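You operate a simulated robot arm through the tools that you are given. There is no shell and no other tool. Be economical: measure what you need, move in short steps, check, and stop when the job is done.

The job below is to be done with a simulated robot arm. You get a single attempt, and the scene is never put back.

Task
Chill the yellow carton until it shows between 3 and 11 C.
Fine: use the 45% well; the cold teal carton comes out on to the chiller shelf first; stand yours back on the shelf; leave the others out of the wells. Set down upright: teal small carton, what you pick out.
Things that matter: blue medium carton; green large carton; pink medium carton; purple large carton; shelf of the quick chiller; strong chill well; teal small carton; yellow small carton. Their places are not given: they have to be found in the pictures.

It is judged by the outcome, as a careful person would: the job done as asked, and still so three seconds after it is handed in. It fails if anything else is knocked over, pushed out of place, dropped, spilled or broken.

Robot
A 7-joint arm with a two-finger parallel gripper, fixed in place. Base frame: the origin is at the foot of the arm, x ahead of it, y to its left, z up; the work surface is at about z = 0.901. Readings come in m, rad, newtons and seconds.
With the tool pointing down near the work surface it reaches from about 0.24 to 0.68 m from the base axis. Its first joint turns from -1.152 to 1.152 rad. Payload 2.4 kg.
Tool frame: the origin (TCP) lies between the finger pads and is the grasp point; the fingertips stand 0.03 m ahead of it; z points along the fingers, y is the line along which they close. The gripper opens to 0.094 m. The fingers are 0.028 m wide and 0.01 m thick; the gripper's body (0.05 by 0.096 m) begins 0.055 m behind the TCP.
Orientation is told as [roll, pitch, yaw] about the base's x, y, z axes, in that order, counted from this pose: with the fingers straight down and closing along the base's y, the tool's x points along the base's -x, its y along +y and its z along -z.

Tools
- The arm moves only by the tool play_rows. Its argument "targets" is one flat list of numbers, 7 for each row, row after row: the shift along the base's x, y, z in m, then the turn, a rotation vector about the base's x, y, z in rad, then the opening, from 0 (shut) to 1 (fully open). In form: [x, y, z, wx, wy, wz, grip, x, y, z, wx, wy, wz, grip, ...]. A call has 1 to 10 rows; each row shifts and turns the commanded pose from where the row before left it. Each row takes 0.2 s and may step no farther than 0.05 m and 0.15 rad from the row before; otherwise, or with a gripper value out of range, the whole call is refused. A pose out of reach is approached as far as the arm can. The call stops where the force on the tool passes 40 N (or 10 N more than at its start, if that is more) or the arm is blocked; 0.2 s more then pass. The fingers move at their own pace (about 0.153 m/s each) and stop on an object; they squeeze with about 31 N. The grip force told is the motor's: it shows also when the fingers shut on nothing. Time passes only in rows, and 0.2 s behind the last, so rows that do not move let the fingers close. It gives the time, the measured TCP pose, the force on the tool (base axes), the opening and the grip force at its end, in the units of the frame above (readings bear some noise), with the torque about the TCP (base axes, N m) and any sound that the robot's microphone picked up.
- Cameras (640 x 400 px; columns grow to the right, rows downward): "scene" is fixed at [-0.0037, 0.4614, 1.4502]; the picture's right is [-0.96, -0.29, 0.00], its down [-0.16, 0.54, -0.83] and it looks along [0.24, -0.79, -0.56] (base axes); focal length 342 px, centre (320, 200). "wrist" rides on the gripper at [0.076, 0.014, -0.102] in the tool frame; the picture's right is [-0.18, 0.98, 0.00], its down [-0.75, -0.14, -0.64] and it looks along [-0.63, -0.12, 0.77] (tool axes); focal length 243 px, centre (320, 200).
- grab_frame(camera): a new picture of that camera. The clock stands still meanwhile.
- locate(camera, pixels): for up to 12 pixels [column, row] of the newest picture of that camera ("zoom" is the newest enlarged one), the place [x, y, z] in the base frame of the surface seen there, good to about 0.002 m, but the place of the scene camera against the robot may be out by one fixed shift of up to 0.012 m in any direction. The clock stands still meanwhile.
- zoom(camera, box): a new picture of the part [left, top, right, bottom] of that camera's present view, enlarged. The clock stands still meanwhile.
- close_job(): hands the job in; it is judged then, once.

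Keep the steps short. Do not move on a guess: measure, check each grasp and each placing, and mend mistakes. In all there are 80 turns and 54 pictures (those below and enlarged ones count). Leave the gripper open and the arm clear of the work at the hand-in unless told otherwise, and finish with a single line.

The tools are called after "Emit:" by a JSON object that holds its "fn" and its "kwargs". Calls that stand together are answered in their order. play_rows: Moves the arm, as the interface text tells. Its arguments: {"type":"object","properties":{"targets":{"type":"array","items":{"type":"number"}}},"required":["targets"]} The other tools are called the same way: grab_frame (camera) takes a picture; locate (camera, pixels) gives the place of the surface under pixels of a picture; zoom (camera, box) takes an enlarged picture of a part of a camera's view; close_job () hands the job in.

At the start:

```text
clock: 0.0
tcp_pos: [0.4411, -0.031, 1.1531]
tool_rot: [-0.002, -0.002, 0.0]
wrist_force: [-0.3, -0.7, -0.4]
wrist_torque: [0.0, 0.04, 0.0]
width: 0.0941
gripper_force: 0.1
```

scene: 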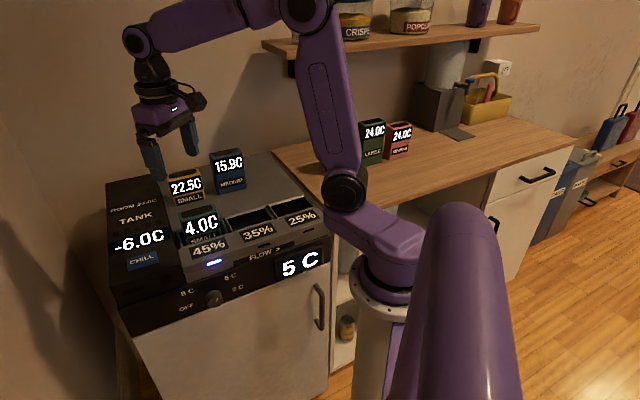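
wrist: 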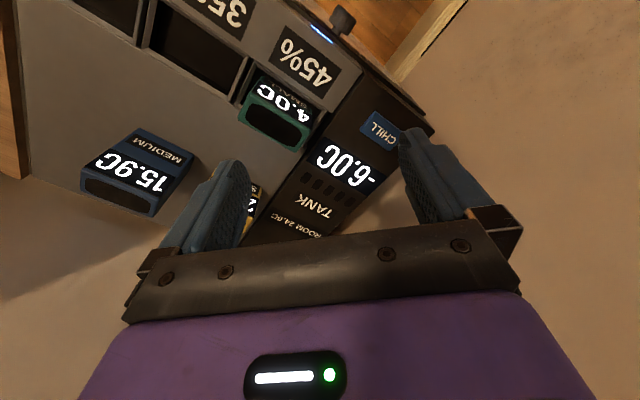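

I see the chiller at left in the scene view, with the yellow carton (22.5C) on the shelf and teal (4.0C) in the 45% well. I'll enlarge that area first.

Emit:
{"fn": "zoom", "kwargs": {"camera": "scene", "box": [100, 130, 340, 320]}}

Emit:
{"fn": "zoom", "kwargs": {"camera": "wrist", "box": [20, 0, 440, 250]}}

```text
2.11 times, centred on (220, 225) of scene
```

zoom: 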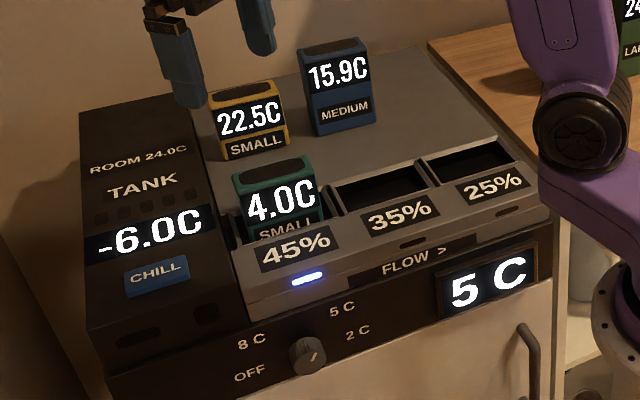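

```text
1.52 times, centred on (230, 125) of wrist
```

zoom: 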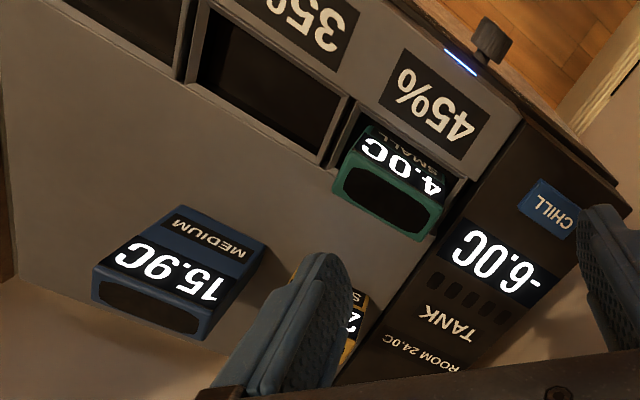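

Now I'll measure carton and well features in both views.

Emit:
{"fn": "locate", "kwargs": {"camera": "zoom", "pixels": [[343, 190], [420, 236], [440, 212], [362, 150], [380, 205], [270, 180], [95, 290], [195, 335], [435, 100], [400, 270], [220, 75], [330, 150]]}}

Emit:
{"fn": "locate", "kwargs": {"camera": "scene", "pixels": [[170, 177], [200, 172], [186, 174], [187, 188], [213, 153], [240, 150], [180, 211], [218, 205], [197, 211], [250, 170], [175, 205], [219, 235]]}}

```text
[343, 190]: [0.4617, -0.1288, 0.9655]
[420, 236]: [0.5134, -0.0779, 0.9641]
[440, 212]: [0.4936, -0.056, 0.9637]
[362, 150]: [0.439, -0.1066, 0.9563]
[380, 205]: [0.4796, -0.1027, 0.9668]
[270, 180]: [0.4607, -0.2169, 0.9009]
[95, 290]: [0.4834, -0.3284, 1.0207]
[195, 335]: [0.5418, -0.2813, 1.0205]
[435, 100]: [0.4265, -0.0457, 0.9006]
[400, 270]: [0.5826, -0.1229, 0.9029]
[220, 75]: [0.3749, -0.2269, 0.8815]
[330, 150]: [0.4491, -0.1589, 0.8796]
```

```text
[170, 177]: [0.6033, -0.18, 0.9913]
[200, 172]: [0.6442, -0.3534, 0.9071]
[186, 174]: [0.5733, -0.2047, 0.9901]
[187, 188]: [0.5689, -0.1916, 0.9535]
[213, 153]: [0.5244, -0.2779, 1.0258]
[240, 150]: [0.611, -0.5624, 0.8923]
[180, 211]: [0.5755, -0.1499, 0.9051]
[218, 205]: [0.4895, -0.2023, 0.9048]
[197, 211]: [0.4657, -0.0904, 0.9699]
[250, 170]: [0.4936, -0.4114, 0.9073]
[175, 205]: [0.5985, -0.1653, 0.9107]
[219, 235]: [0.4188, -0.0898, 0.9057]
```

The chiller is turned about 45° to the base. I'll turn the tool by -45° about z in place, so the wrist camera looks squarely at the chiller front.

Emit:
{"fn": "play_rows", "kwargs": {"targets": [0, 0, 0, 0, 0, -0.131, 1, 0, 0, 0, 0, 0, -0.131, 1, 0, 0, 0, 0, 0, -0.131, 1, 0, 0, 0, 0, 0, -0.131, 1, 0, 0, 0, 0, 0, -0.131, 1, 0, 0, 0, 0, 0, -0.13, 1]}}

Emit:
{"fn": "grab_frame", "kwargs": {"camera": "wrist"}}

```text
clock: 1.4
tcp_pos: [0.4413, -0.0319, 1.1533]
tool_rot: [-0.002, 0.001, -0.788]
wrist_force: [0.0, -0.5, 0.2]
wrist_torque: [-0.04, -0.03, -0.03]
width: 0.0942
gripper_force: 0.0
```

```text
49 pictures are left
```

wrist: 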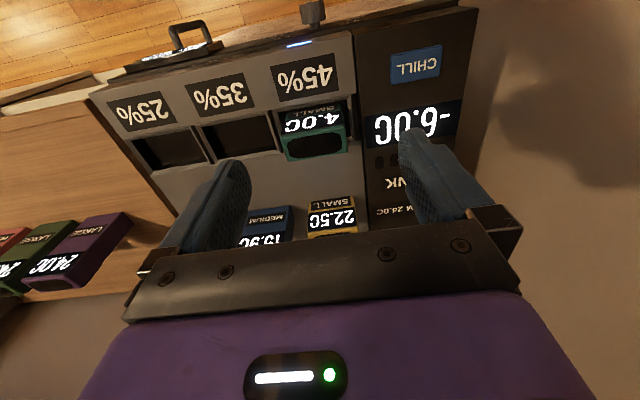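

The gripper hides part of the yellow carton (row ~230). I'll back off toward the chiller front and look again.

Emit:
{"fn": "play_rows", "kwargs": {"targets": [-0.03, 0.03, 0.02, 0, 0, 0, 1, -0.03, 0.03, 0.02, 0, 0, 0, 1]}}

Emit:
{"fn": "zoom", "kwargs": {"camera": "wrist", "box": [160, 40, 480, 240]}}

```text
clock: 2.0
tcp_pos: [0.3791, 0.029, 1.1931]
tool_rot: [-0.001, 0.001, -0.788]
wrist_force: [0.3, -0.2, -0.4]
wrist_torque: [-0.02, 0.01, -0.02]
width: 0.094
gripper_force: 0.1
```

```text
2.00 times, centred on (320, 140) of wrist
```

zoom: 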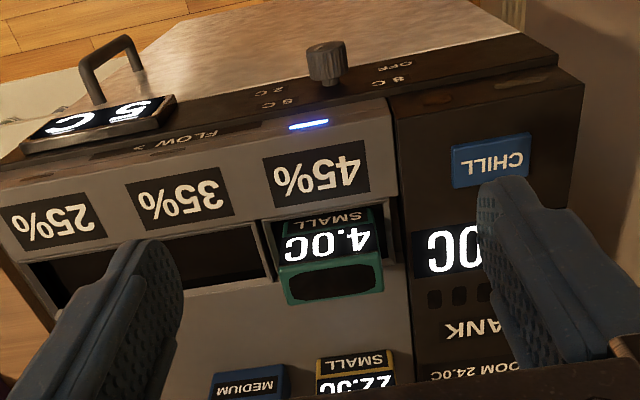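

Moving back made it worse: farther things lie lower in this inverted picture. I'll measure the teal and well here, then move forward.

Emit:
{"fn": "locate", "kwargs": {"camera": "zoom", "pixels": [[290, 303], [381, 290], [281, 268], [376, 255], [335, 283], [270, 280], [262, 222], [376, 205], [395, 265], [300, 370], [450, 345], [280, 225]]}}

Emit:
{"fn": "play_rows", "kwargs": {"targets": [0.035, -0.035, 0, 0, 0, 0, 1, 0.035, -0.035, 0, 0, 0, 0, 1, 0.035, -0.035, 0, 0, 0, 0, 1, 0.035, -0.035, 0, 0, 0, 0, 1]}}

Emit:
{"fn": "zoom", "kwargs": {"camera": "wrist", "box": [160, 40, 480, 240]}}

```text
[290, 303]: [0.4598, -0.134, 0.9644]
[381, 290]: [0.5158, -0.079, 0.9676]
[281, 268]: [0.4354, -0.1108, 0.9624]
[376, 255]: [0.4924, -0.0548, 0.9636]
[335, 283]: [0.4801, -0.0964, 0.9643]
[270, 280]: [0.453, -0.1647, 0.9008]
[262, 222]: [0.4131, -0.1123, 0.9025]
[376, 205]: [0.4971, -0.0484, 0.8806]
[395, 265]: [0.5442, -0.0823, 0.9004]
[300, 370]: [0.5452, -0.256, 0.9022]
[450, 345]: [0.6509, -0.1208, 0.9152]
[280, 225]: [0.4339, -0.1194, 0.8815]
```

```text
clock: 3.0
tcp_pos: [0.5217, -0.1124, 1.1913]
tool_rot: [0.001, 0.0, -0.786]
wrist_force: [0.6, -0.7, 0.0]
wrist_torque: [0.0, -0.03, -0.01]
width: 0.0938
gripper_force: 0.0
```

```text
2.00 times, centred on (320, 140) of wrist
```

zoom: 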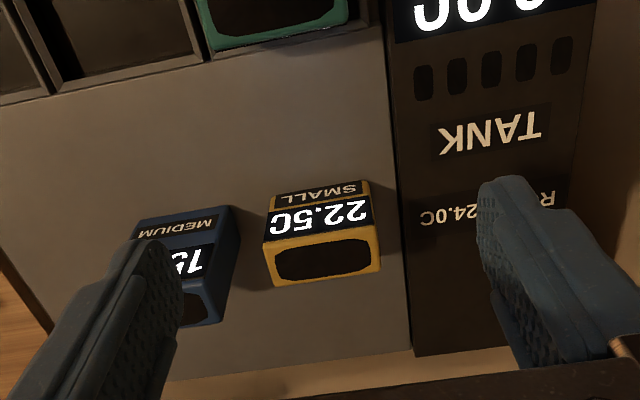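

Clear view now. I'll measure the yellow carton's top corners, the shelf, tank edge and blue carton.

Emit:
{"fn": "locate", "kwargs": {"camera": "zoom", "pixels": [[268, 243], [374, 228], [276, 285], [378, 269], [322, 262], [275, 192], [366, 184], [230, 220], [395, 210], [406, 300], [250, 340], [365, 22]]}}

Emit:
{"fn": "zoom", "kwargs": {"camera": "scene", "box": [100, 130, 340, 320]}}

```text
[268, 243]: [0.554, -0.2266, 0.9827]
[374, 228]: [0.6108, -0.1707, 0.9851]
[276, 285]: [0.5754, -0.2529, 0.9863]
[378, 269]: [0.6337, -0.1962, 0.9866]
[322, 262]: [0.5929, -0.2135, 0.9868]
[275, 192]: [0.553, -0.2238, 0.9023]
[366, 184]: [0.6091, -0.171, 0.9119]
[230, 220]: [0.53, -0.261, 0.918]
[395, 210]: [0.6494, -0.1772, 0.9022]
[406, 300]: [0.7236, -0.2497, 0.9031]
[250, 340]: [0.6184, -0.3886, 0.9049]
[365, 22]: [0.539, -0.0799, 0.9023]
```

```text
2.11 times, centred on (220, 225) of scene
```

zoom: 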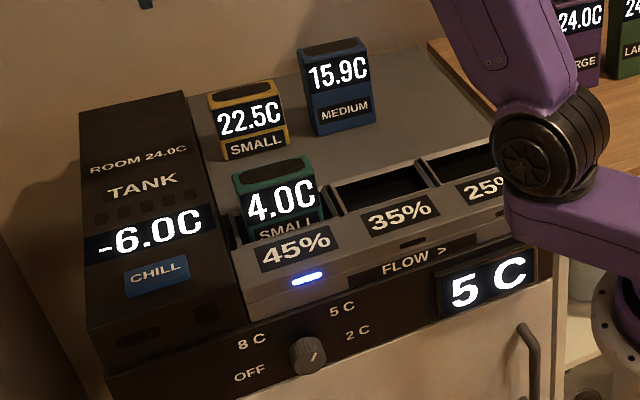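

Sizes: both small cartons about 0.080 wide, 0.034 deep, 0.084 tall. The teal centre is (0.476,-0.095), top at 0.965. Yellow's centre is (0.5935,-0.2115), top at 0.986. I'll go above the teal first, keeping the fingers above its top.

Emit:
{"fn": "play_rows", "kwargs": {"targets": [-0.0459, 0.0177, 0, 0, 0, 0, 1, 0, 0, -0.04, 0, 0, 0, 1, 0, 0, -0.04, 0, 0, 0, 1, 0, 0, -0.04, 0, 0, 0, 1, 0, 0, -0.04, 0, 0, 0, 1, 0, 0, 0, 0, 0, 0, 1]}}

Emit:
{"fn": "grab_frame", "kwargs": {"camera": "wrist"}}

Emit:
{"fn": "zoom", "kwargs": {"camera": "scene", "box": [100, 130, 340, 320]}}

```text
clock: 4.4
tcp_pos: [0.4769, -0.0945, 1.0328]
tool_rot: [-0.001, 0.0, -0.785]
wrist_force: [-0.9, -0.3, -0.4]
wrist_torque: [0.0, -0.01, 0.02]
width: 0.0941
gripper_force: 0.1
```

```text
45 pictures are left
```

wrist: 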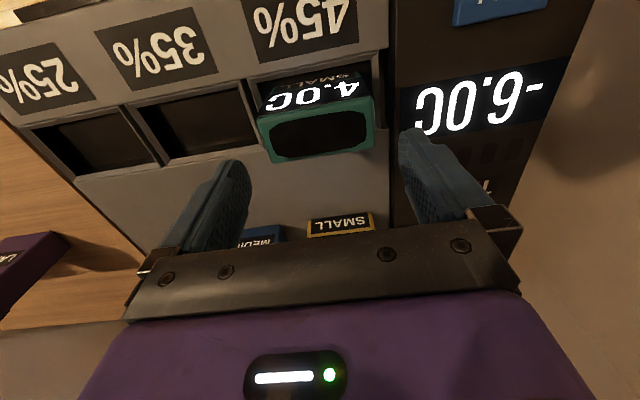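

```text
2.11 times, centred on (220, 225) of scene
```

zoom: 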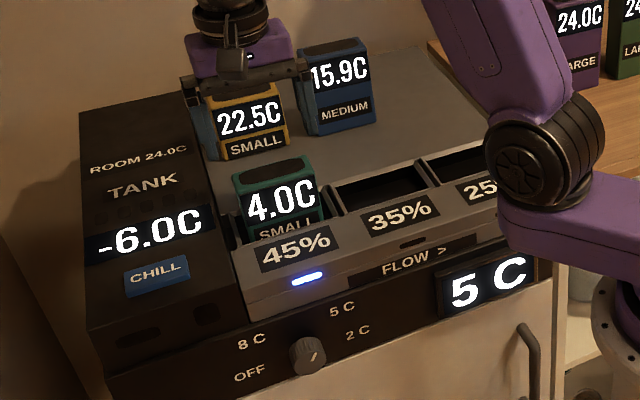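

The teal sits between the fingers in view. I'll recheck its top corners from this closer view before descending.

Emit:
{"fn": "locate", "kwargs": {"camera": "wrist", "pixels": [[258, 120], [371, 99], [271, 160], [374, 147], [322, 135]]}}

```text
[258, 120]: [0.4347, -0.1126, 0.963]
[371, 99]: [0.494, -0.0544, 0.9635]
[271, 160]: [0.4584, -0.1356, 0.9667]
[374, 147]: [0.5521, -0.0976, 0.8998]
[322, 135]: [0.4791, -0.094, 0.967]
```

Centre confirmed at about (0.4755,-0.095). Descend 0.082 m to TCP z≈0.951, fingers open.

Emit:
{"fn": "play_rows", "kwargs": {"targets": [-0.001, 0, -0.03, 0, 0, 0, 1, 0, 0, -0.03, 0, 0, 0, 1, 0, 0, -0.022, 0, 0, 0, 1, 0, 0, 0, 0, 0, 0, 1]}}

Emit:
{"fn": "zoom", "kwargs": {"camera": "wrist", "box": [160, 40, 480, 240]}}

```text
clock: 5.4
tcp_pos: [0.4764, -0.0929, 0.9499]
tool_rot: [0.0, 0.0, -0.786]
wrist_force: [-0.1, 0.0, 0.4]
wrist_torque: [0.0, 0.0, 0.0]
width: 0.094
gripper_force: 0.1
```

```text
2.00 times, centred on (320, 140) of wrist
```

zoom: 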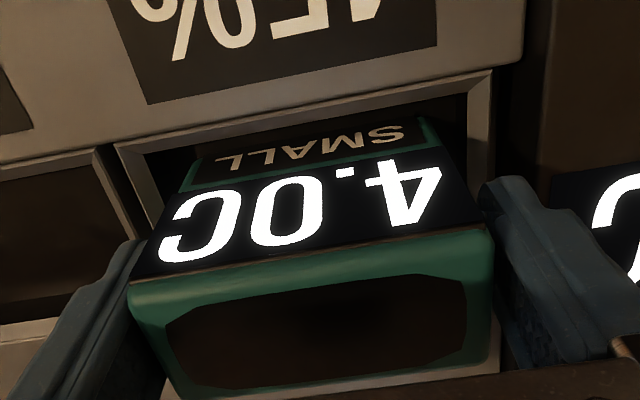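

The fingers straddle the teal carton with no contact. Close the fingers.

Emit:
{"fn": "play_rows", "kwargs": {"targets": [0, 0, 0, 0, 0, 0, 0, 0, 0, 0, 0, 0, 0, 0, 0, 0, 0, 0, 0, 0, 0]}}

```text
clock: 6.2
tcp_pos: [0.4784, -0.0951, 0.9508]
tool_rot: [-0.001, 0.0, -0.787]
wrist_force: [0.0, 0.8, 0.2]
wrist_torque: [0.0, 0.0, -0.01]
width: 0.0904
gripper_force: 30.6
```

Stopped at 0.090 with full force, so the carton may be a little wider than measured. Lift 2 cm and check.

Emit:
{"fn": "play_rows", "kwargs": {"targets": [0, 0, 0.01, 0, 0, 0, 0, 0, 0, 0.01, 0, 0, 0, 0]}}

Emit:
{"fn": "zoom", "kwargs": {"camera": "wrist", "box": [160, 40, 480, 240]}}

```text
clock: 6.8
tcp_pos: [0.4758, -0.0941, 0.971]
tool_rot: [-0.001, -0.001, -0.785]
wrist_force: [0.7, 0.6, -3.1]
wrist_torque: [0.06, 0.01, 0.03]
width: 0.0903
gripper_force: 31.1
```

```text
2.00 times, centred on (320, 140) of wrist
```

zoom: 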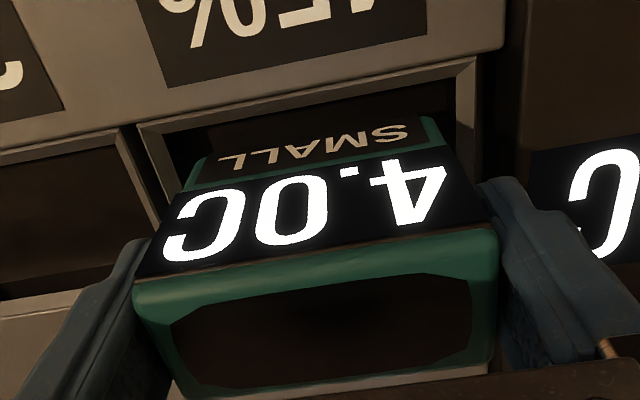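

Lifted cleanly (about 3 N). Raise further to clear everything, then view the shelf from the scene camera to confirm the landing spot.

Emit:
{"fn": "play_rows", "kwargs": {"targets": [0, 0, 0.035, 0, 0, 0, 0, 0, 0, 0.035, 0, 0, 0, 0]}}

Emit:
{"fn": "grab_frame", "kwargs": {"camera": "wrist"}}

Emit:
{"fn": "grab_frame", "kwargs": {"camera": "scene"}}

```text
clock: 7.4
tcp_pos: [0.475, -0.0944, 1.0411]
tool_rot: [0.001, -0.001, -0.784]
wrist_force: [0.0, 0.7, -2.6]
wrist_torque: [-0.03, -0.04, -0.01]
width: 0.0902
gripper_force: 31.2
```

```text
41 pictures are left
```

wrist: 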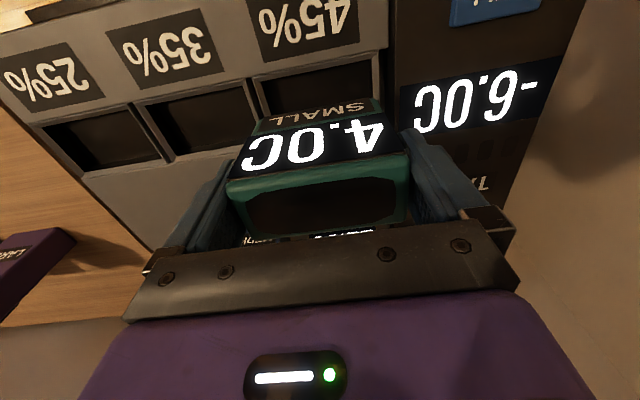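

```text
40 pictures are left
```

scene: 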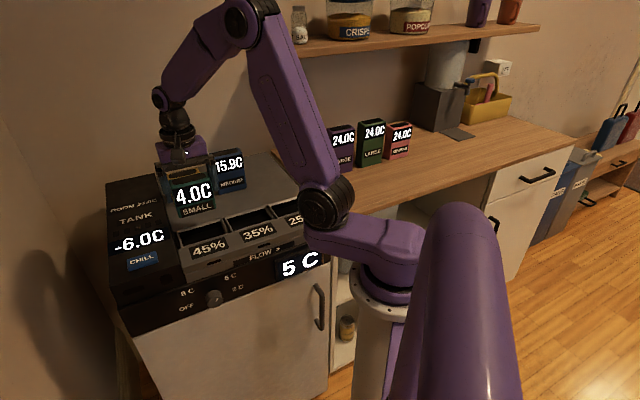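

Measure the shelf's right-hand edge, the purple carton and the empty 45% well.

Emit:
{"fn": "locate", "kwargs": {"camera": "wrist", "pixels": [[85, 185], [120, 205], [148, 245], [50, 235], [165, 200], [258, 78], [372, 60], [262, 115], [378, 95], [250, 100], [384, 80], [320, 85]]}}

Emit:
{"fn": "locate", "kwargs": {"camera": "scene", "pixels": [[275, 185], [285, 178], [262, 186], [255, 175], [245, 160], [275, 155], [335, 150], [215, 182], [242, 182]]}}

```text
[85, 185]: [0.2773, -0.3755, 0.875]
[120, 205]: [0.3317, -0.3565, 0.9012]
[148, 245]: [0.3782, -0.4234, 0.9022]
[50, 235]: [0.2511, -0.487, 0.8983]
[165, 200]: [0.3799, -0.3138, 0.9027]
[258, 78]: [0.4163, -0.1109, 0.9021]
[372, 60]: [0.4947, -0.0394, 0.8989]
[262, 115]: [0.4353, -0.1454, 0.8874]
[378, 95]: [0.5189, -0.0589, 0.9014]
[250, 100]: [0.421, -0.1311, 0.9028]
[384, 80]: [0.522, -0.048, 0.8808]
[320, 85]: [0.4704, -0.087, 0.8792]
```

```text
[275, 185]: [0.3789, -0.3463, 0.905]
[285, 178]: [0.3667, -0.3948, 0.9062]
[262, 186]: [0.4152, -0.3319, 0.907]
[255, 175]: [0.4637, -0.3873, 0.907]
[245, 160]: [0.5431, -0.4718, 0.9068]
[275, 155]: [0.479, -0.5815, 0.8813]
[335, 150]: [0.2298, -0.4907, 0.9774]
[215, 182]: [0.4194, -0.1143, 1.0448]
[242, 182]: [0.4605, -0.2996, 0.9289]
```

Shelf edge lies near u≈-0.035 (u along the chiller's width) and blue's front-left at (0.46,-0.30). A clear spot for teal is (0.382,-0.311). I'll carry it there at this height.

Emit:
{"fn": "play_rows", "kwargs": {"targets": [-0.0155, -0.0361, 0, 0, 0, 0, 0, -0.0155, -0.0361, 0, 0, 0, 0, 0, -0.0155, -0.0361, 0, 0, 0, 0, 0, -0.0155, -0.0361, 0, 0, 0, 0, 0, -0.0155, -0.0361, 0, 0, 0, 0, 0, -0.0155, -0.0361, 0, 0, 0, 0, 0, 0, 0, -0.03, 0, 0, 0, 0, 0, 0, 0, 0, 0, 0, 0]}}

Emit:
{"fn": "grab_frame", "kwargs": {"camera": "wrist"}}

Emit:
{"fn": "zoom", "kwargs": {"camera": "scene", "box": [100, 130, 340, 320]}}

```text
clock: 9.2
tcp_pos: [0.3804, -0.3112, 1.0132]
tool_rot: [0.0, 0.0, -0.787]
wrist_force: [-0.6, -0.1, -2.9]
wrist_torque: [0.01, 0.0, 0.01]
width: 0.0902
gripper_force: 31.3
```

```text
39 pictures are left
```

wrist: 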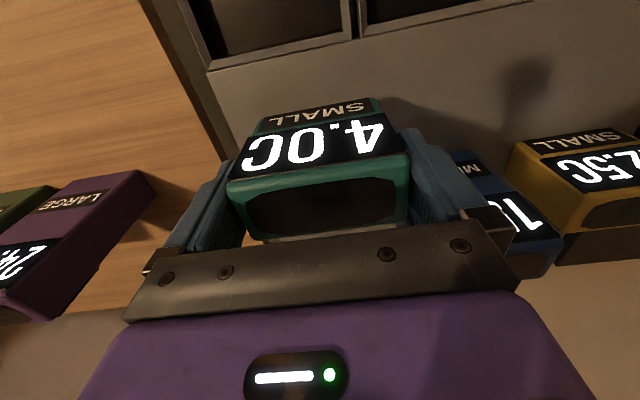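

```text
2.11 times, centred on (220, 225) of scene
```

zoom: 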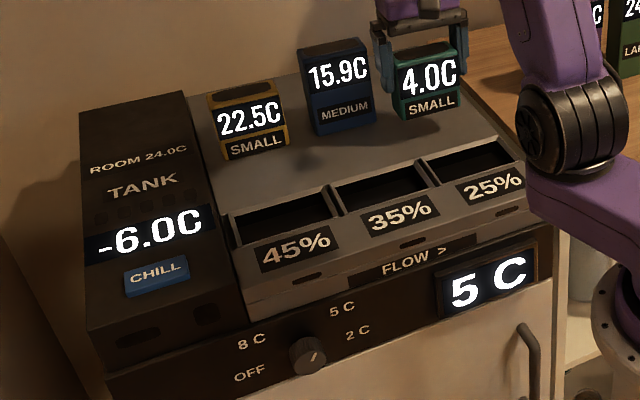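

It hangs clear of blue and inside the shelf edge. Lower about 4 cm in easy steps to the shelf (expected contact at TCP z≈0.971).

Emit:
{"fn": "play_rows", "kwargs": {"targets": [0, 0, -0.02, 0, 0, 0, 0, 0, 0, -0.015, 0, 0, 0, 0, 0, 0, -0.004, 0, 0, 0, 0, 0, 0, -0.002, 0, 0, 0, 0]}}

```text
clock: 10.2
tcp_pos: [0.3806, -0.3098, 0.9709]
tool_rot: [-0.001, -0.001, -0.786]
wrist_force: [-4.7, 2.8, 16.8]
wrist_torque: [0.63, 0.19, 0.13]
width: 0.0901
gripper_force: 30.9
```

Contact felt (about 17 N). Ease 1 mm up and open the fingers.

Emit:
{"fn": "play_rows", "kwargs": {"targets": [0, 0, 0.001, 0, 0, 0, 0, 0, 0, 0, 0, 0, 0, 1, 0, 0, 0, 0, 0, 0, 1]}}

Emit:
{"fn": "grab_frame", "kwargs": {"camera": "wrist"}}

```text
clock: 11.0
tcp_pos: [0.3815, -0.3096, 0.9719]
tool_rot: [-0.001, -0.001, -0.786]
wrist_force: [-0.7, 0.1, 0.5]
wrist_torque: [0.0, 0.01, -0.01]
width: 0.0941
gripper_force: 0.0
```

```text
37 pictures are left
```

wrist: 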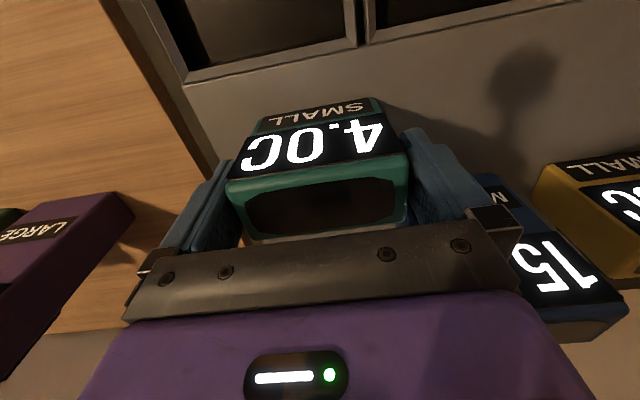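

The teal stands free with fingers open. Rise straight up slowly and check it stays put.

Emit:
{"fn": "play_rows", "kwargs": {"targets": [0, 0, 0.02, 0, 0, 0, 1, 0, 0, 0.03, 0, 0, 0, 1, 0, 0, 0.04, 0, 0, 0, 1, 0, 0, 0.04, 0, 0, 0, 1]}}

Emit:
{"fn": "grab_frame", "kwargs": {"camera": "wrist"}}

Emit:
{"fn": "zoom", "kwargs": {"camera": "scene", "box": [100, 130, 340, 320]}}

```text
clock: 12.0
tcp_pos: [0.3807, -0.3093, 1.1022]
tool_rot: [0.0, 0.0, -0.785]
wrist_force: [1.0, 0.2, 0.1]
wrist_torque: [0.03, 0.03, -0.02]
width: 0.0939
gripper_force: 0.0
```

```text
36 pictures are left
```

wrist: 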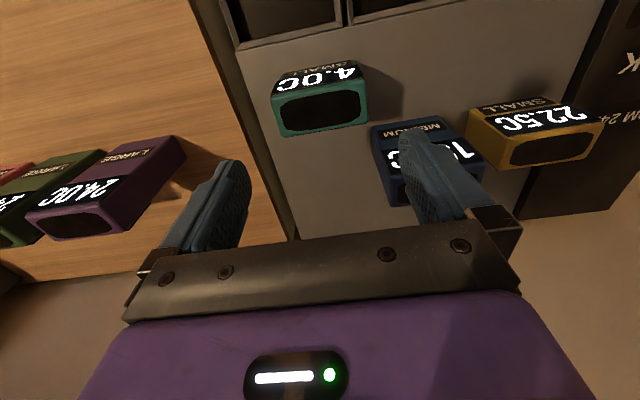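

```text
2.11 times, centred on (220, 225) of scene
```

zoom: 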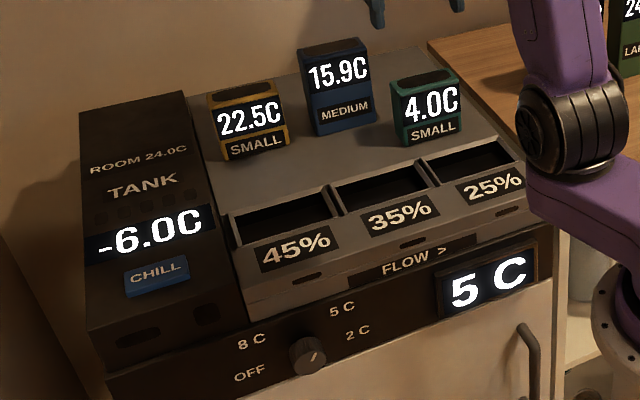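

Teal stands well on the shelf at 4.0C. For the yellow I'll grasp front-to-back (thinner side, more clearance), so I turn the tool by +90° while moving above it at height ~1.12.

Emit:
{"fn": "play_rows", "kwargs": {"targets": [0, 0, 0.02, 0, 0, 0.131, 1, 0.02, 0.01, 0.01, 0, 0, 0.131, 1, 0.02, 0.01, 0.01, 0, 0, 0.131, 1, 0.02, 0.01, 0, 0, 0, 0.131, 1, 0.02, 0.01, 0, 0, 0, 0.131, 1, 0.02, 0.01, 0, 0, 0, 0.131, 1, 0.02, 0.01, 0, 0, 0, 0.131, 1, 0.02, 0.01, 0, 0, 0, 0.131, 1, 0.02, 0.01, 0, 0, 0, 0.131, 1, 0.02, 0.01, 0, 0, 0, 0.131, 1]}}

Emit:
{"fn": "play_rows", "kwargs": {"targets": [0.02, 0.005, 0, 0, 0, 0.131, 1, 0.013, 0.003, 0, 0, 0, 0.13, 1, 0, 0, 0, 0, 0, 0, 1]}}

Emit:
{"fn": "grab_frame", "kwargs": {"camera": "wrist"}}

```text
clock: 14.2
tcp_pos: [0.5621, -0.2208, 1.1424]
tool_rot: [0.0, 0.0, 0.526]
wrist_force: [0.1, -0.7, -0.3]
wrist_torque: [-0.01, 0.0, 0.01]
width: 0.094
gripper_force: 0.1
```

```text
clock: 15.0
tcp_pos: [0.5938, -0.2124, 1.1406]
tool_rot: [0.0, 0.001, 0.788]
wrist_force: [-0.1, -0.6, 0.5]
wrist_torque: [0.03, 0.0, 0.02]
width: 0.0941
gripper_force: 0.0
```

```text
34 pictures are left
```

wrist: 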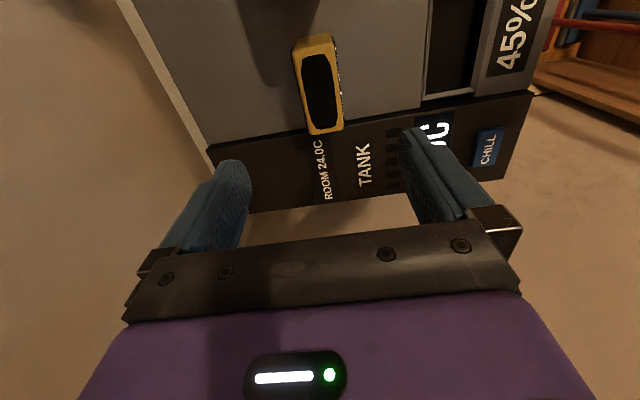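

The tool is turned and the yellow carton shows at (320,85). I'll measure its top corners and the well rim edges from here.

Emit:
{"fn": "locate", "kwargs": {"camera": "wrist", "pixels": [[296, 45], [331, 36], [310, 131], [342, 124], [320, 85], [294, 130], [421, 60], [474, 70], [428, 94], [468, 88], [430, 15], [205, 145]]}}

Emit:
{"fn": "zoom", "kwargs": {"camera": "wrist", "box": [240, 0, 560, 200]}}

```text
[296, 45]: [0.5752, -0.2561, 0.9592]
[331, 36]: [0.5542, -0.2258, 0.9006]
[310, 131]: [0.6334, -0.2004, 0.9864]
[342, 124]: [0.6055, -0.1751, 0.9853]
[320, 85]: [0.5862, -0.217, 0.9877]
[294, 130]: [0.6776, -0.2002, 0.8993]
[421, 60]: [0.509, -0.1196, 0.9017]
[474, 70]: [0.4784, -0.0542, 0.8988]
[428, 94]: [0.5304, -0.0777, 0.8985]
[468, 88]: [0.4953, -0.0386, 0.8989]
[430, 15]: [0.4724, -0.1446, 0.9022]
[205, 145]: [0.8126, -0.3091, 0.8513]
```

```text
2.00 times, centred on (400, 100) of wrist
```

zoom: 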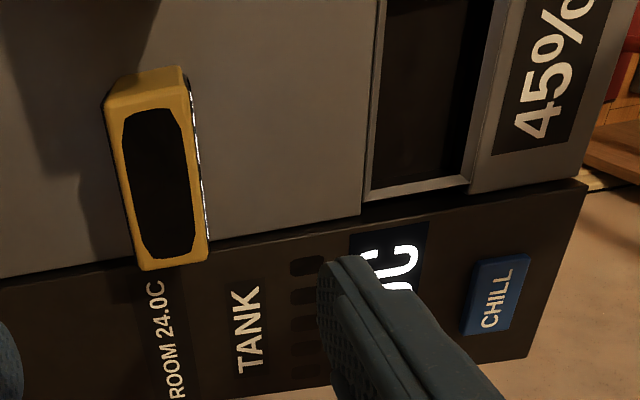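

Yellow centre ≈ (0.593,-0.213). Descend to z≈0.966 with fingers open in front of and behind it.

Emit:
{"fn": "play_rows", "kwargs": {"targets": [-0.001, -0.001, -0.045, 0, 0, 0, 1, 0, 0, -0.045, 0, 0, 0, 1, 0, 0, -0.04, 0, 0, 0, 1, 0, 0, -0.025, 0, 0, 0, 1, 0, 0, -0.02, 0, 0, 0, 1, 0, 0, 0, 0, 0, 0, 1]}}

Emit:
{"fn": "grab_frame", "kwargs": {"camera": "wrist"}}

Emit:
{"fn": "zoom", "kwargs": {"camera": "scene", "box": [100, 130, 340, 320]}}

```text
clock: 16.4
tcp_pos: [0.5926, -0.2132, 0.9651]
tool_rot: [-0.001, 0.001, 0.785]
wrist_force: [0.5, 0.3, -0.7]
wrist_torque: [0.03, -0.02, -0.01]
width: 0.094
gripper_force: 0.1
```

```text
32 pictures are left
```

wrist: 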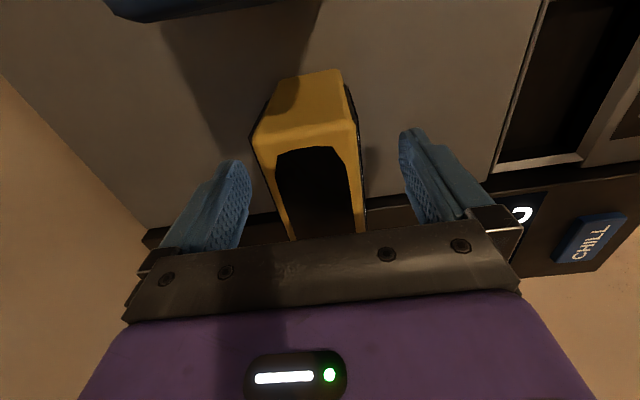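

```text
2.11 times, centred on (220, 225) of scene
```

zoom: 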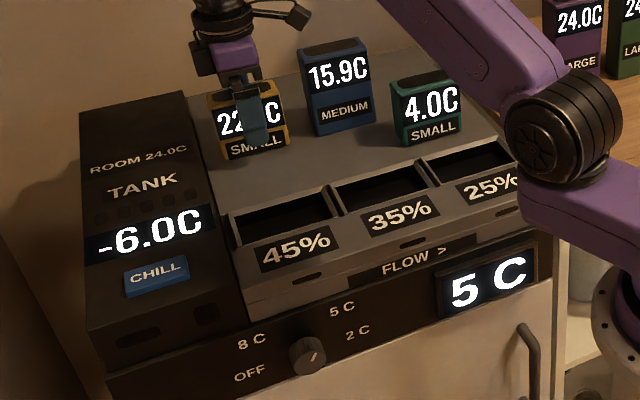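

The carton is centred between the fingers with good clearance. Close, then lift 2 cm.

Emit:
{"fn": "play_rows", "kwargs": {"targets": [0, 0, 0, 0, 0, 0, 0, 0, 0, 0, 0, 0, 0, 0, 0, 0, 0, 0, 0, 0, 0, 0, 0, 0.01, 0, 0, 0, 0, 0, 0, 0.01, 0, 0, 0, 0]}}

Emit:
{"fn": "grab_frame", "kwargs": {"camera": "wrist"}}

```text
clock: 17.6
tcp_pos: [0.5948, -0.2133, 0.9858]
tool_rot: [0.0, 0.0, 0.786]
wrist_force: [-0.6, -0.5, -2.8]
wrist_torque: [-0.03, 0.02, 0.02]
width: 0.044
gripper_force: 31.0
```

```text
30 pictures are left
```

wrist: 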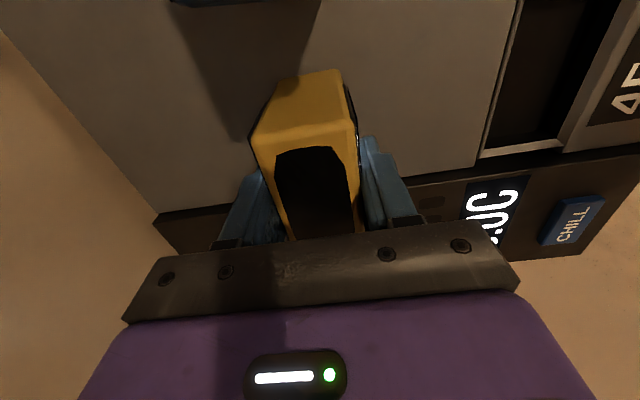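

Held (depth 0.044, ~2.8 N). Lift and carry to above the 45% well at (0.4755,-0.095).

Emit:
{"fn": "play_rows", "kwargs": {"targets": [0, 0, 0.03, 0, 0, 0, 0, 0, 0, 0.03, 0, 0, 0, 0, -0.0295, 0.0295, 0, 0, 0, 0, 0, -0.0295, 0.0295, 0, 0, 0, 0, 0, -0.0295, 0.0295, 0, 0, 0, 0, 0, -0.0295, 0.0295, 0, 0, 0, 0, 0, 0, 0, -0.03, 0, 0, 0, 0, 0, 0, 0, 0, 0, 0, 0]}}

Emit:
{"fn": "grab_frame", "kwargs": {"camera": "wrist"}}

Emit:
{"fn": "zoom", "kwargs": {"camera": "scene", "box": [100, 130, 340, 320]}}

```text
clock: 19.4
tcp_pos: [0.476, -0.0953, 1.0132]
tool_rot: [0.001, 0.001, 0.786]
wrist_force: [0.5, 0.5, -2.5]
wrist_torque: [0.0, -0.01, -0.05]
width: 0.0441
gripper_force: 30.6
```

```text
29 pictures are left
```

wrist: 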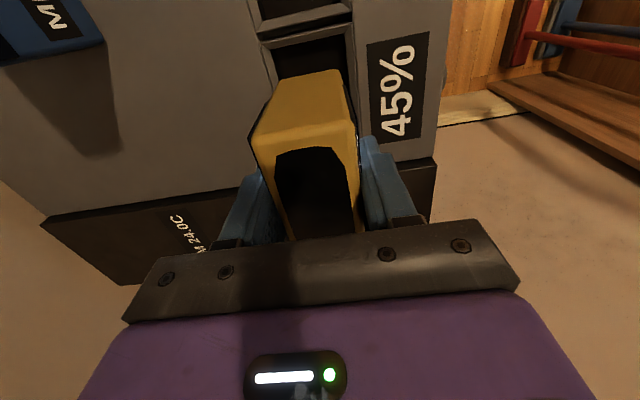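

```text
2.11 times, centred on (220, 225) of scene
```

zoom: 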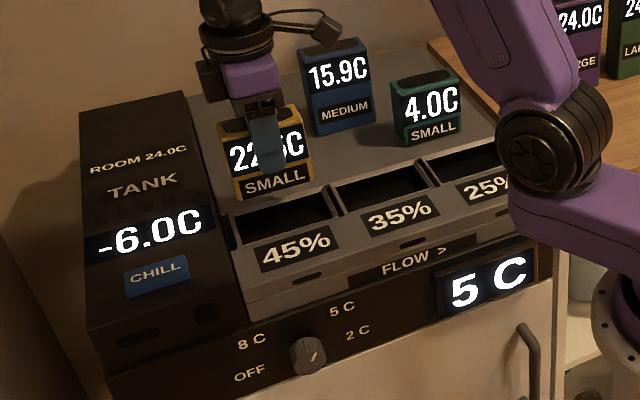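

Aligned over the well. Lower: rim at 0.902, expected floor contact at TCP z≈0.944.

Emit:
{"fn": "play_rows", "kwargs": {"targets": [0, 0, -0.03, 0, 0, 0, 0, 0, 0, -0.02, 0, 0, 0, 0, 0, 0, -0.01, 0, 0, 0, 0, 0, 0, -0.006, 0, 0, 0, 0, 0, 0, -0.003, 0, 0, 0, 0]}}

Emit:
{"fn": "grab_frame", "kwargs": {"camera": "wrist"}}

```text
clock: 20.6
tcp_pos: [0.4765, -0.095, 0.9463]
tool_rot: [0.001, 0.002, 0.788]
wrist_force: [0.2, 0.0, -4.0]
wrist_torque: [-0.01, -0.01, -0.01]
width: 0.0443
gripper_force: 31.1
```

```text
27 pictures are left
```

wrist: 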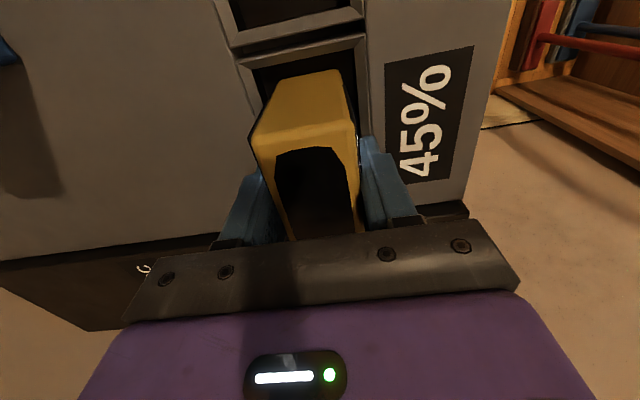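

It has entered the well freely, with no contact yet. Go down a few more millimetres in 1.5 mm steps until it touches.

Emit:
{"fn": "play_rows", "kwargs": {"targets": [0, 0, -0.0015, 0, 0, 0, 0, 0, 0, -0.0015, 0, 0, 0, 0]}}

```text
clock: 21.2
tcp_pos: [0.477, -0.096, 0.944]
tool_rot: [0.0, 0.002, 0.788]
wrist_force: [0.7, 0.3, -1.3]
wrist_torque: [-0.05, 0.06, -0.04]
width: 0.0443
gripper_force: 30.5
```

The weight is coming off (-1.3 N). One more 1.5 mm.

Emit:
{"fn": "play_rows", "kwargs": {"targets": [0, 0, -0.0015, 0, 0, 0, 0]}}

Emit:
{"fn": "zoom", "kwargs": {"camera": "scene", "box": [100, 130, 340, 320]}}

```text
clock: 21.6
tcp_pos: [0.4749, -0.0956, 0.9436]
tool_rot: [-0.002, -0.002, 0.788]
wrist_force: [-4.3, 3.3, 26.2]
wrist_torque: [-0.25, 0.66, -0.07]
width: 0.0441
gripper_force: 31.4
```

```text
2.11 times, centred on (220, 225) of scene
```

zoom: 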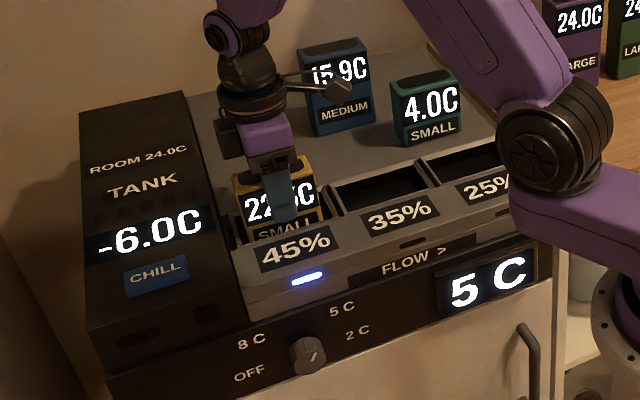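

It is on the floor of the well (26 N) and the blue light has come on. Ease 1 mm, open, and rise clear so I can read the display.

Emit:
{"fn": "play_rows", "kwargs": {"targets": [0, 0, 0.001, 0, 0, 0, 0, 0, 0, 0, 0, 0, 0, 1, 0, 0, 0, 0, 0, 0, 1, 0, 0, 0.02, 0, 0, 0, 1, 0, 0, 0.035, 0, 0, 0, 1, 0, 0, 0.04, 0, 0, 0, 1]}}

Emit:
{"fn": "zoom", "kwargs": {"camera": "scene", "box": [100, 130, 340, 320]}}

```text
clock: 23.0
tcp_pos: [0.4765, -0.0969, 1.0388]
tool_rot: [0.0, 0.001, 0.786]
wrist_force: [0.7, -0.8, -0.6]
wrist_torque: [0.01, -0.02, -0.01]
width: 0.094
gripper_force: 0.1
```

```text
2.11 times, centred on (220, 225) of scene
```

zoom: 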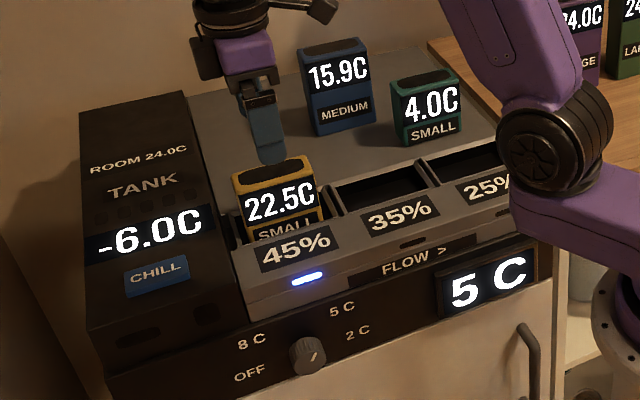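

Standing upright in the well, reads 22.5C. Wait 2 s and read again.

Emit:
{"fn": "play_rows", "kwargs": {"targets": [0, 0, 0, 0, 0, 0, 1, 0, 0, 0, 0, 0, 0, 1, 0, 0, 0, 0, 0, 0, 1, 0, 0, 0, 0, 0, 0, 1, 0, 0, 0, 0, 0, 0, 1, 0, 0, 0, 0, 0, 0, 1, 0, 0, 0, 0, 0, 0, 1, 0, 0, 0, 0, 0, 0, 1, 0, 0, 0, 0, 0, 0, 1, 0, 0, 0, 0, 0, 0, 1]}}

Emit:
{"fn": "zoom", "kwargs": {"camera": "scene", "box": [100, 130, 340, 320]}}

```text
clock: 25.2
tcp_pos: [0.4774, -0.0971, 1.0377]
tool_rot: [0.001, 0.001, 0.787]
wrist_force: [0.5, 0.0, 0.1]
wrist_torque: [0.01, 0.0, -0.01]
width: 0.0939
gripper_force: 0.1
```

```text
2.11 times, centred on (220, 225) of scene
```

zoom: 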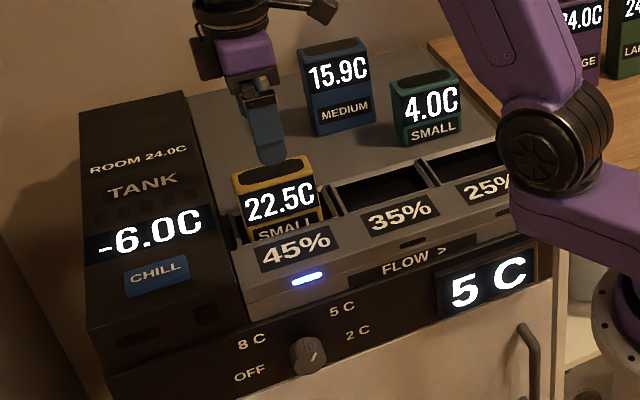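

No drift with time: cooling evidently needs the blue CHILL button (scene zoom (157,273)). At -6C tank and 45%, one shot should give about 22.5-0.45·28.5 ≈ 9.7C, within range. I'll locate the button and the nearby tank surface.

Emit:
{"fn": "locate", "kwargs": {"camera": "zoom", "pixels": [[128, 272], [187, 262], [131, 290], [187, 278], [157, 280], [150, 300], [110, 290], [200, 265], [165, 258], [130, 325], [205, 300], [90, 325]]}}

Emit:
{"fn": "grab_frame", "kwargs": {"camera": "wrist"}}

```text
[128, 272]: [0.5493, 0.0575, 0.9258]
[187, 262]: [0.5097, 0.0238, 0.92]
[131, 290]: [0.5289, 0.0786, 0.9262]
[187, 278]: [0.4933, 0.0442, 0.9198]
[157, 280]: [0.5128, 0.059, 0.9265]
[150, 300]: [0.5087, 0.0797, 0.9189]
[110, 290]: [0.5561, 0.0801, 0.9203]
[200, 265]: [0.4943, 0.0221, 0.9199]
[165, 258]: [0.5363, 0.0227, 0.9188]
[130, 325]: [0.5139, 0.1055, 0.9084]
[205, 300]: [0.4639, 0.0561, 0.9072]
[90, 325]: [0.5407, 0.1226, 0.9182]
```

```text
23 pictures are left
```

wrist: 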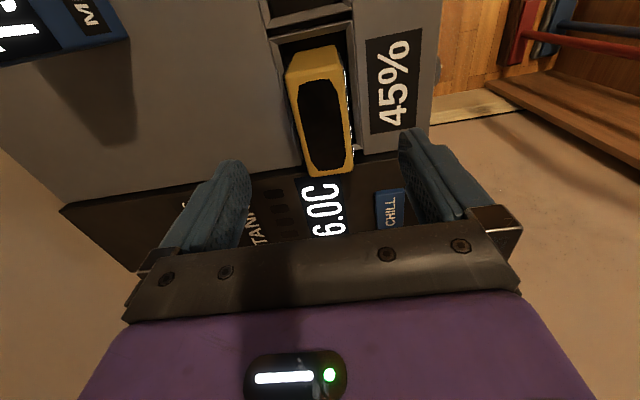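

The button also shows in the wrist view at (391,209); measure it there, since that camera has no fixed offset.

Emit:
{"fn": "locate", "kwargs": {"camera": "wrist", "pixels": [[377, 195], [402, 191], [404, 222], [379, 227], [391, 200], [384, 210], [370, 200], [325, 200]]}}

```text
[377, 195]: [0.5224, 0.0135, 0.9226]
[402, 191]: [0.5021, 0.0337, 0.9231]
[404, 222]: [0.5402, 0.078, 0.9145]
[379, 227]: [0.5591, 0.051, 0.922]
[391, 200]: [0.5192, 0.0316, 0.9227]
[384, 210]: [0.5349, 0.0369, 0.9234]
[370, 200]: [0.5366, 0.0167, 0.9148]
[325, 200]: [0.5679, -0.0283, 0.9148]
```

Button top centre ≈ (0.531,0.043,0.923), 8 mm proud of the tank. Shut the fingers, move above it and come down to about 2 cm over it.

Emit:
{"fn": "play_rows", "kwargs": {"targets": [0, 0, 0.02, 0, 0, 0, 0, 0.0134, 0.035, 0, 0, 0, 0, 0, 0.0134, 0.035, 0, 0, 0, 0, 0, 0.0134, 0.035, 0, 0, 0, 0, 0, 0.0134, 0.035, 0, 0, 0, 0, 0, 0, 0, -0.04, 0, 0, 0, 0, 0, 0, -0.04, 0, 0, 0, 0, 0, 0, 0, 0, 0, 0, 0]}}

Emit:
{"fn": "grab_frame", "kwargs": {"camera": "wrist"}}

Emit:
{"fn": "zoom", "kwargs": {"camera": "scene", "box": [100, 130, 340, 320]}}

```text
clock: 27.0
tcp_pos: [0.5302, 0.0448, 0.9773]
tool_rot: [0.0, 0.0, 0.787]
wrist_force: [0.6, 1.0, 0.2]
wrist_torque: [-0.02, 0.01, -0.01]
width: 0.0002
gripper_force: 30.7
```

```text
22 pictures are left
```

wrist: 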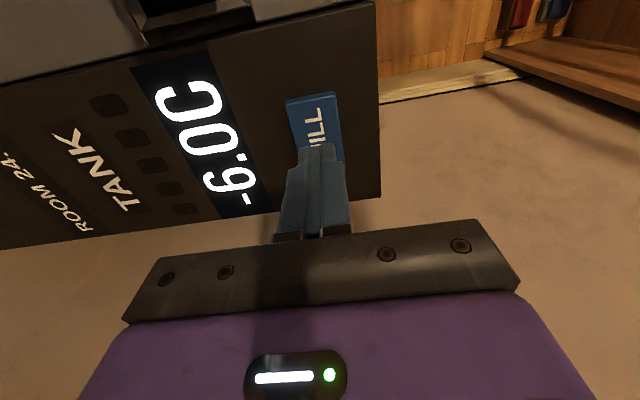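

```text
2.11 times, centred on (220, 225) of scene
```

zoom: 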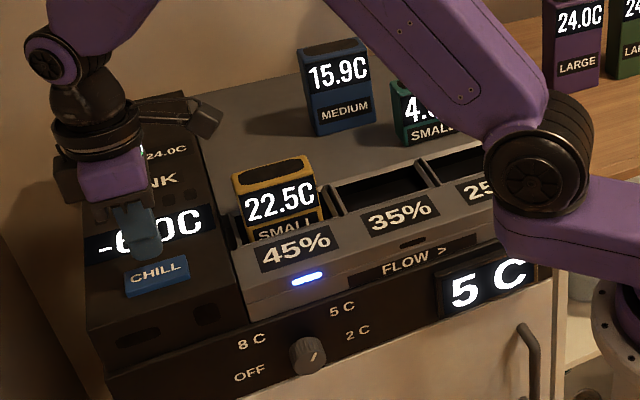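

The shut fingertips are over the button. Press slowly: down 2 cm, then small steps until I feel or hear it.

Emit:
{"fn": "play_rows", "kwargs": {"targets": [0, 0, -0.015, 0, 0, 0, 0, 0, 0, -0.006, 0, 0, 0, 0, 0, 0, -0.003, 0, 0, 0, 0, 0, 0, -0.003, 0, 0, 0, 0]}}

```text
clock: 28.0
tcp_pos: [0.5299, 0.0447, 0.9511]
tool_rot: [0.0, 0.0, 0.788]
wrist_force: [-0.2, 0.3, -0.1]
wrist_torque: [0.0, 0.02, -0.01]
width: 0.0
gripper_force: 31.5
```

No contact yet (tip at ~0.921). Two more 2 mm steps.

Emit:
{"fn": "play_rows", "kwargs": {"targets": [0, 0, -0.002, 0, 0, 0, 0, 0, 0, -0.002, 0, 0, 0, 0]}}

Emit:
{"fn": "zoom", "kwargs": {"camera": "scene", "box": [100, 130, 340, 320]}}

```text
clock: 28.6
tcp_pos: [0.5286, 0.0449, 0.9466]
tool_rot: [0.0, 0.001, 0.789]
wrist_force: [-1.5, 1.2, 4.2]
wrist_torque: [0.01, 0.06, 0.02]
width: 0.0
gripper_force: 31.2
heard: click
```

```text
2.11 times, centred on (220, 225) of scene
```

zoom: 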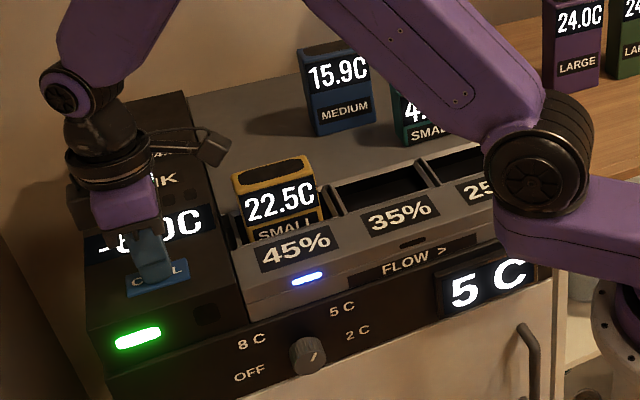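

A click was heard and a green lamp lit on the tank. Rise straight off the button and read the display.

Emit:
{"fn": "play_rows", "kwargs": {"targets": [0, 0, 0.01, 0, 0, 0, 0, 0, 0, 0.04, 0, 0, 0, 0, 0, 0, 0.05, 0, 0, 0, 0, 0, 0, 0.04, 0, 0, 0, 0.5, 0, 0, 0, 0, 0, 0, 1, 0, 0, 0, 0, 0, 0, 1]}}

Emit:
{"fn": "zoom", "kwargs": {"camera": "scene", "box": [100, 130, 340, 320]}}

```text
clock: 30.0
tcp_pos: [0.5295, 0.047, 1.087]
tool_rot: [0.0, -0.001, 0.787]
wrist_force: [-0.1, -0.2, 1.1]
wrist_torque: [-0.02, 0.01, 0.01]
width: 0.094
gripper_force: 0.1
```

```text
2.11 times, centred on (220, 225) of scene
```

zoom: 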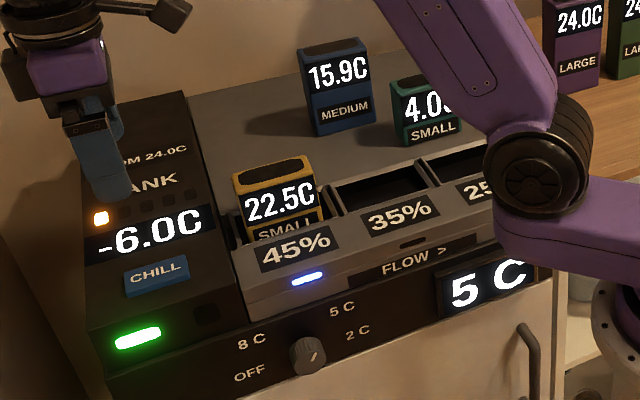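

The cycle runs: green lamp on, one of five orange progress lamps lit. Wait 2 s and look again.

Emit:
{"fn": "play_rows", "kwargs": {"targets": [0, 0, 0, 0, 0, 0, 1, 0, 0, 0, 0, 0, 0, 1, 0, 0, 0, 0, 0, 0, 1, 0, 0, 0, 0, 0, 0, 1, 0, 0, 0, 0, 0, 0, 1, 0, 0, 0, 0, 0, 0, 1, 0, 0, 0, 0, 0, 0, 1, 0, 0, 0, 0, 0, 0, 1, 0, 0, 0, 0, 0, 0, 1, 0, 0, 0, 0, 0, 0, 1]}}

Emit:
{"fn": "play_rows", "kwargs": {"targets": [0, 0, 0, 0, 0, 0, 1, 0, 0, 0, 0, 0, 0, 1, 0, 0, 0, 0, 0, 0, 1, 0, 0, 0, 0, 0, 0, 1, 0, 0, 0, 0, 0, 0, 1, 0, 0, 0, 0, 0, 0, 1, 0, 0, 0, 0, 0, 0, 1, 0, 0, 0, 0, 0, 0, 1, 0, 0, 0, 0, 0, 0, 1, 0, 0, 0, 0, 0, 0, 1]}}

Emit:
{"fn": "zoom", "kwargs": {"camera": "scene", "box": [100, 130, 340, 320]}}

```text
clock: 32.2
tcp_pos: [0.5288, 0.0479, 1.0869]
tool_rot: [0.001, -0.001, 0.785]
wrist_force: [0.5, 0.9, -0.7]
wrist_torque: [0.02, 0.01, 0.0]
width: 0.0939
gripper_force: 0.1
```

```text
clock: 34.4
tcp_pos: [0.5302, 0.0476, 1.085]
tool_rot: [-0.002, 0.0, 0.787]
wrist_force: [-0.3, 1.0, 0.0]
wrist_torque: [0.02, 0.03, -0.01]
width: 0.0941
gripper_force: 0.1
```

```text
2.11 times, centred on (220, 225) of scene
```

zoom: 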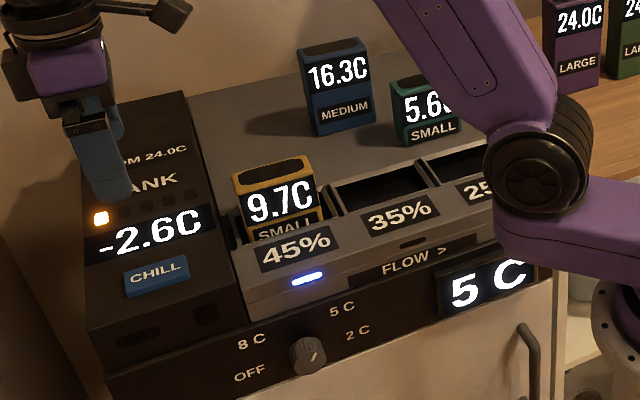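

The cycle has ended: yellow reads 9.7C, in range. Now return above it to take it out; fingers open.

Emit:
{"fn": "play_rows", "kwargs": {"targets": [-0.0134, -0.0355, 0, 0, 0, 0, 1, -0.0134, -0.0355, 0, 0, 0, 0, 1, -0.0134, -0.0355, 0, 0, 0, 0, 1, -0.0134, -0.0355, 0, 0, 0, 0, 1, 0, 0, -0.045, 0, 0, 0, 1, 0, 0, 0, 0, 0, 0, 1]}}

Emit:
{"fn": "grab_frame", "kwargs": {"camera": "wrist"}}

```text
clock: 35.8
tcp_pos: [0.475, -0.0988, 1.0418]
tool_rot: [0.001, -0.001, 0.788]
wrist_force: [0.1, -0.3, 0.5]
wrist_torque: [0.01, -0.05, -0.01]
width: 0.0941
gripper_force: 0.0
```

```text
17 pictures are left
```

wrist: 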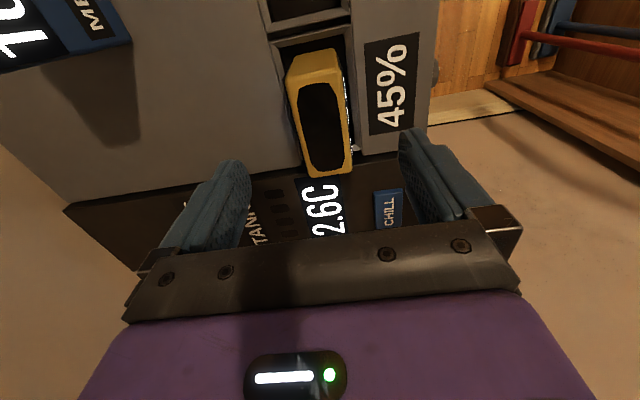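

Over the carton again. Shift 3 mm to recentre and descend to z≈0.945, where I released it.

Emit:
{"fn": "play_rows", "kwargs": {"targets": [0.001, 0.003, -0.035, 0, 0, 0, 1, 0, 0, -0.035, 0, 0, 0, 1, 0, 0, -0.026, 0, 0, 0, 1, 0, 0, 0, 0, 0, 0, 1]}}

Emit:
{"fn": "grab_frame", "kwargs": {"camera": "wrist"}}

```text
clock: 36.8
tcp_pos: [0.4766, -0.0946, 0.9427]
tool_rot: [0.0, 0.001, 0.787]
wrist_force: [0.6, 0.3, -0.4]
wrist_torque: [0.02, -0.03, -0.04]
width: 0.0941
gripper_force: 0.1
```

```text
16 pictures are left
```

wrist: 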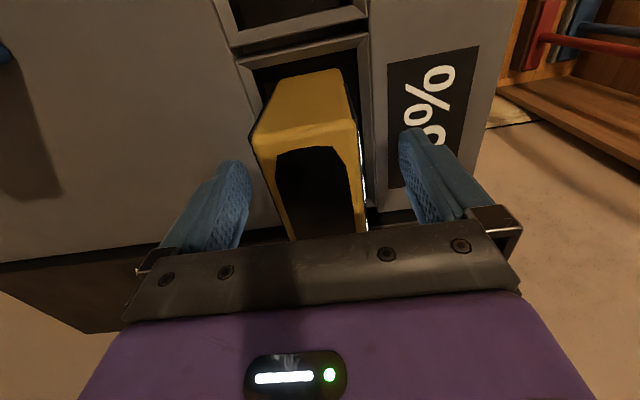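

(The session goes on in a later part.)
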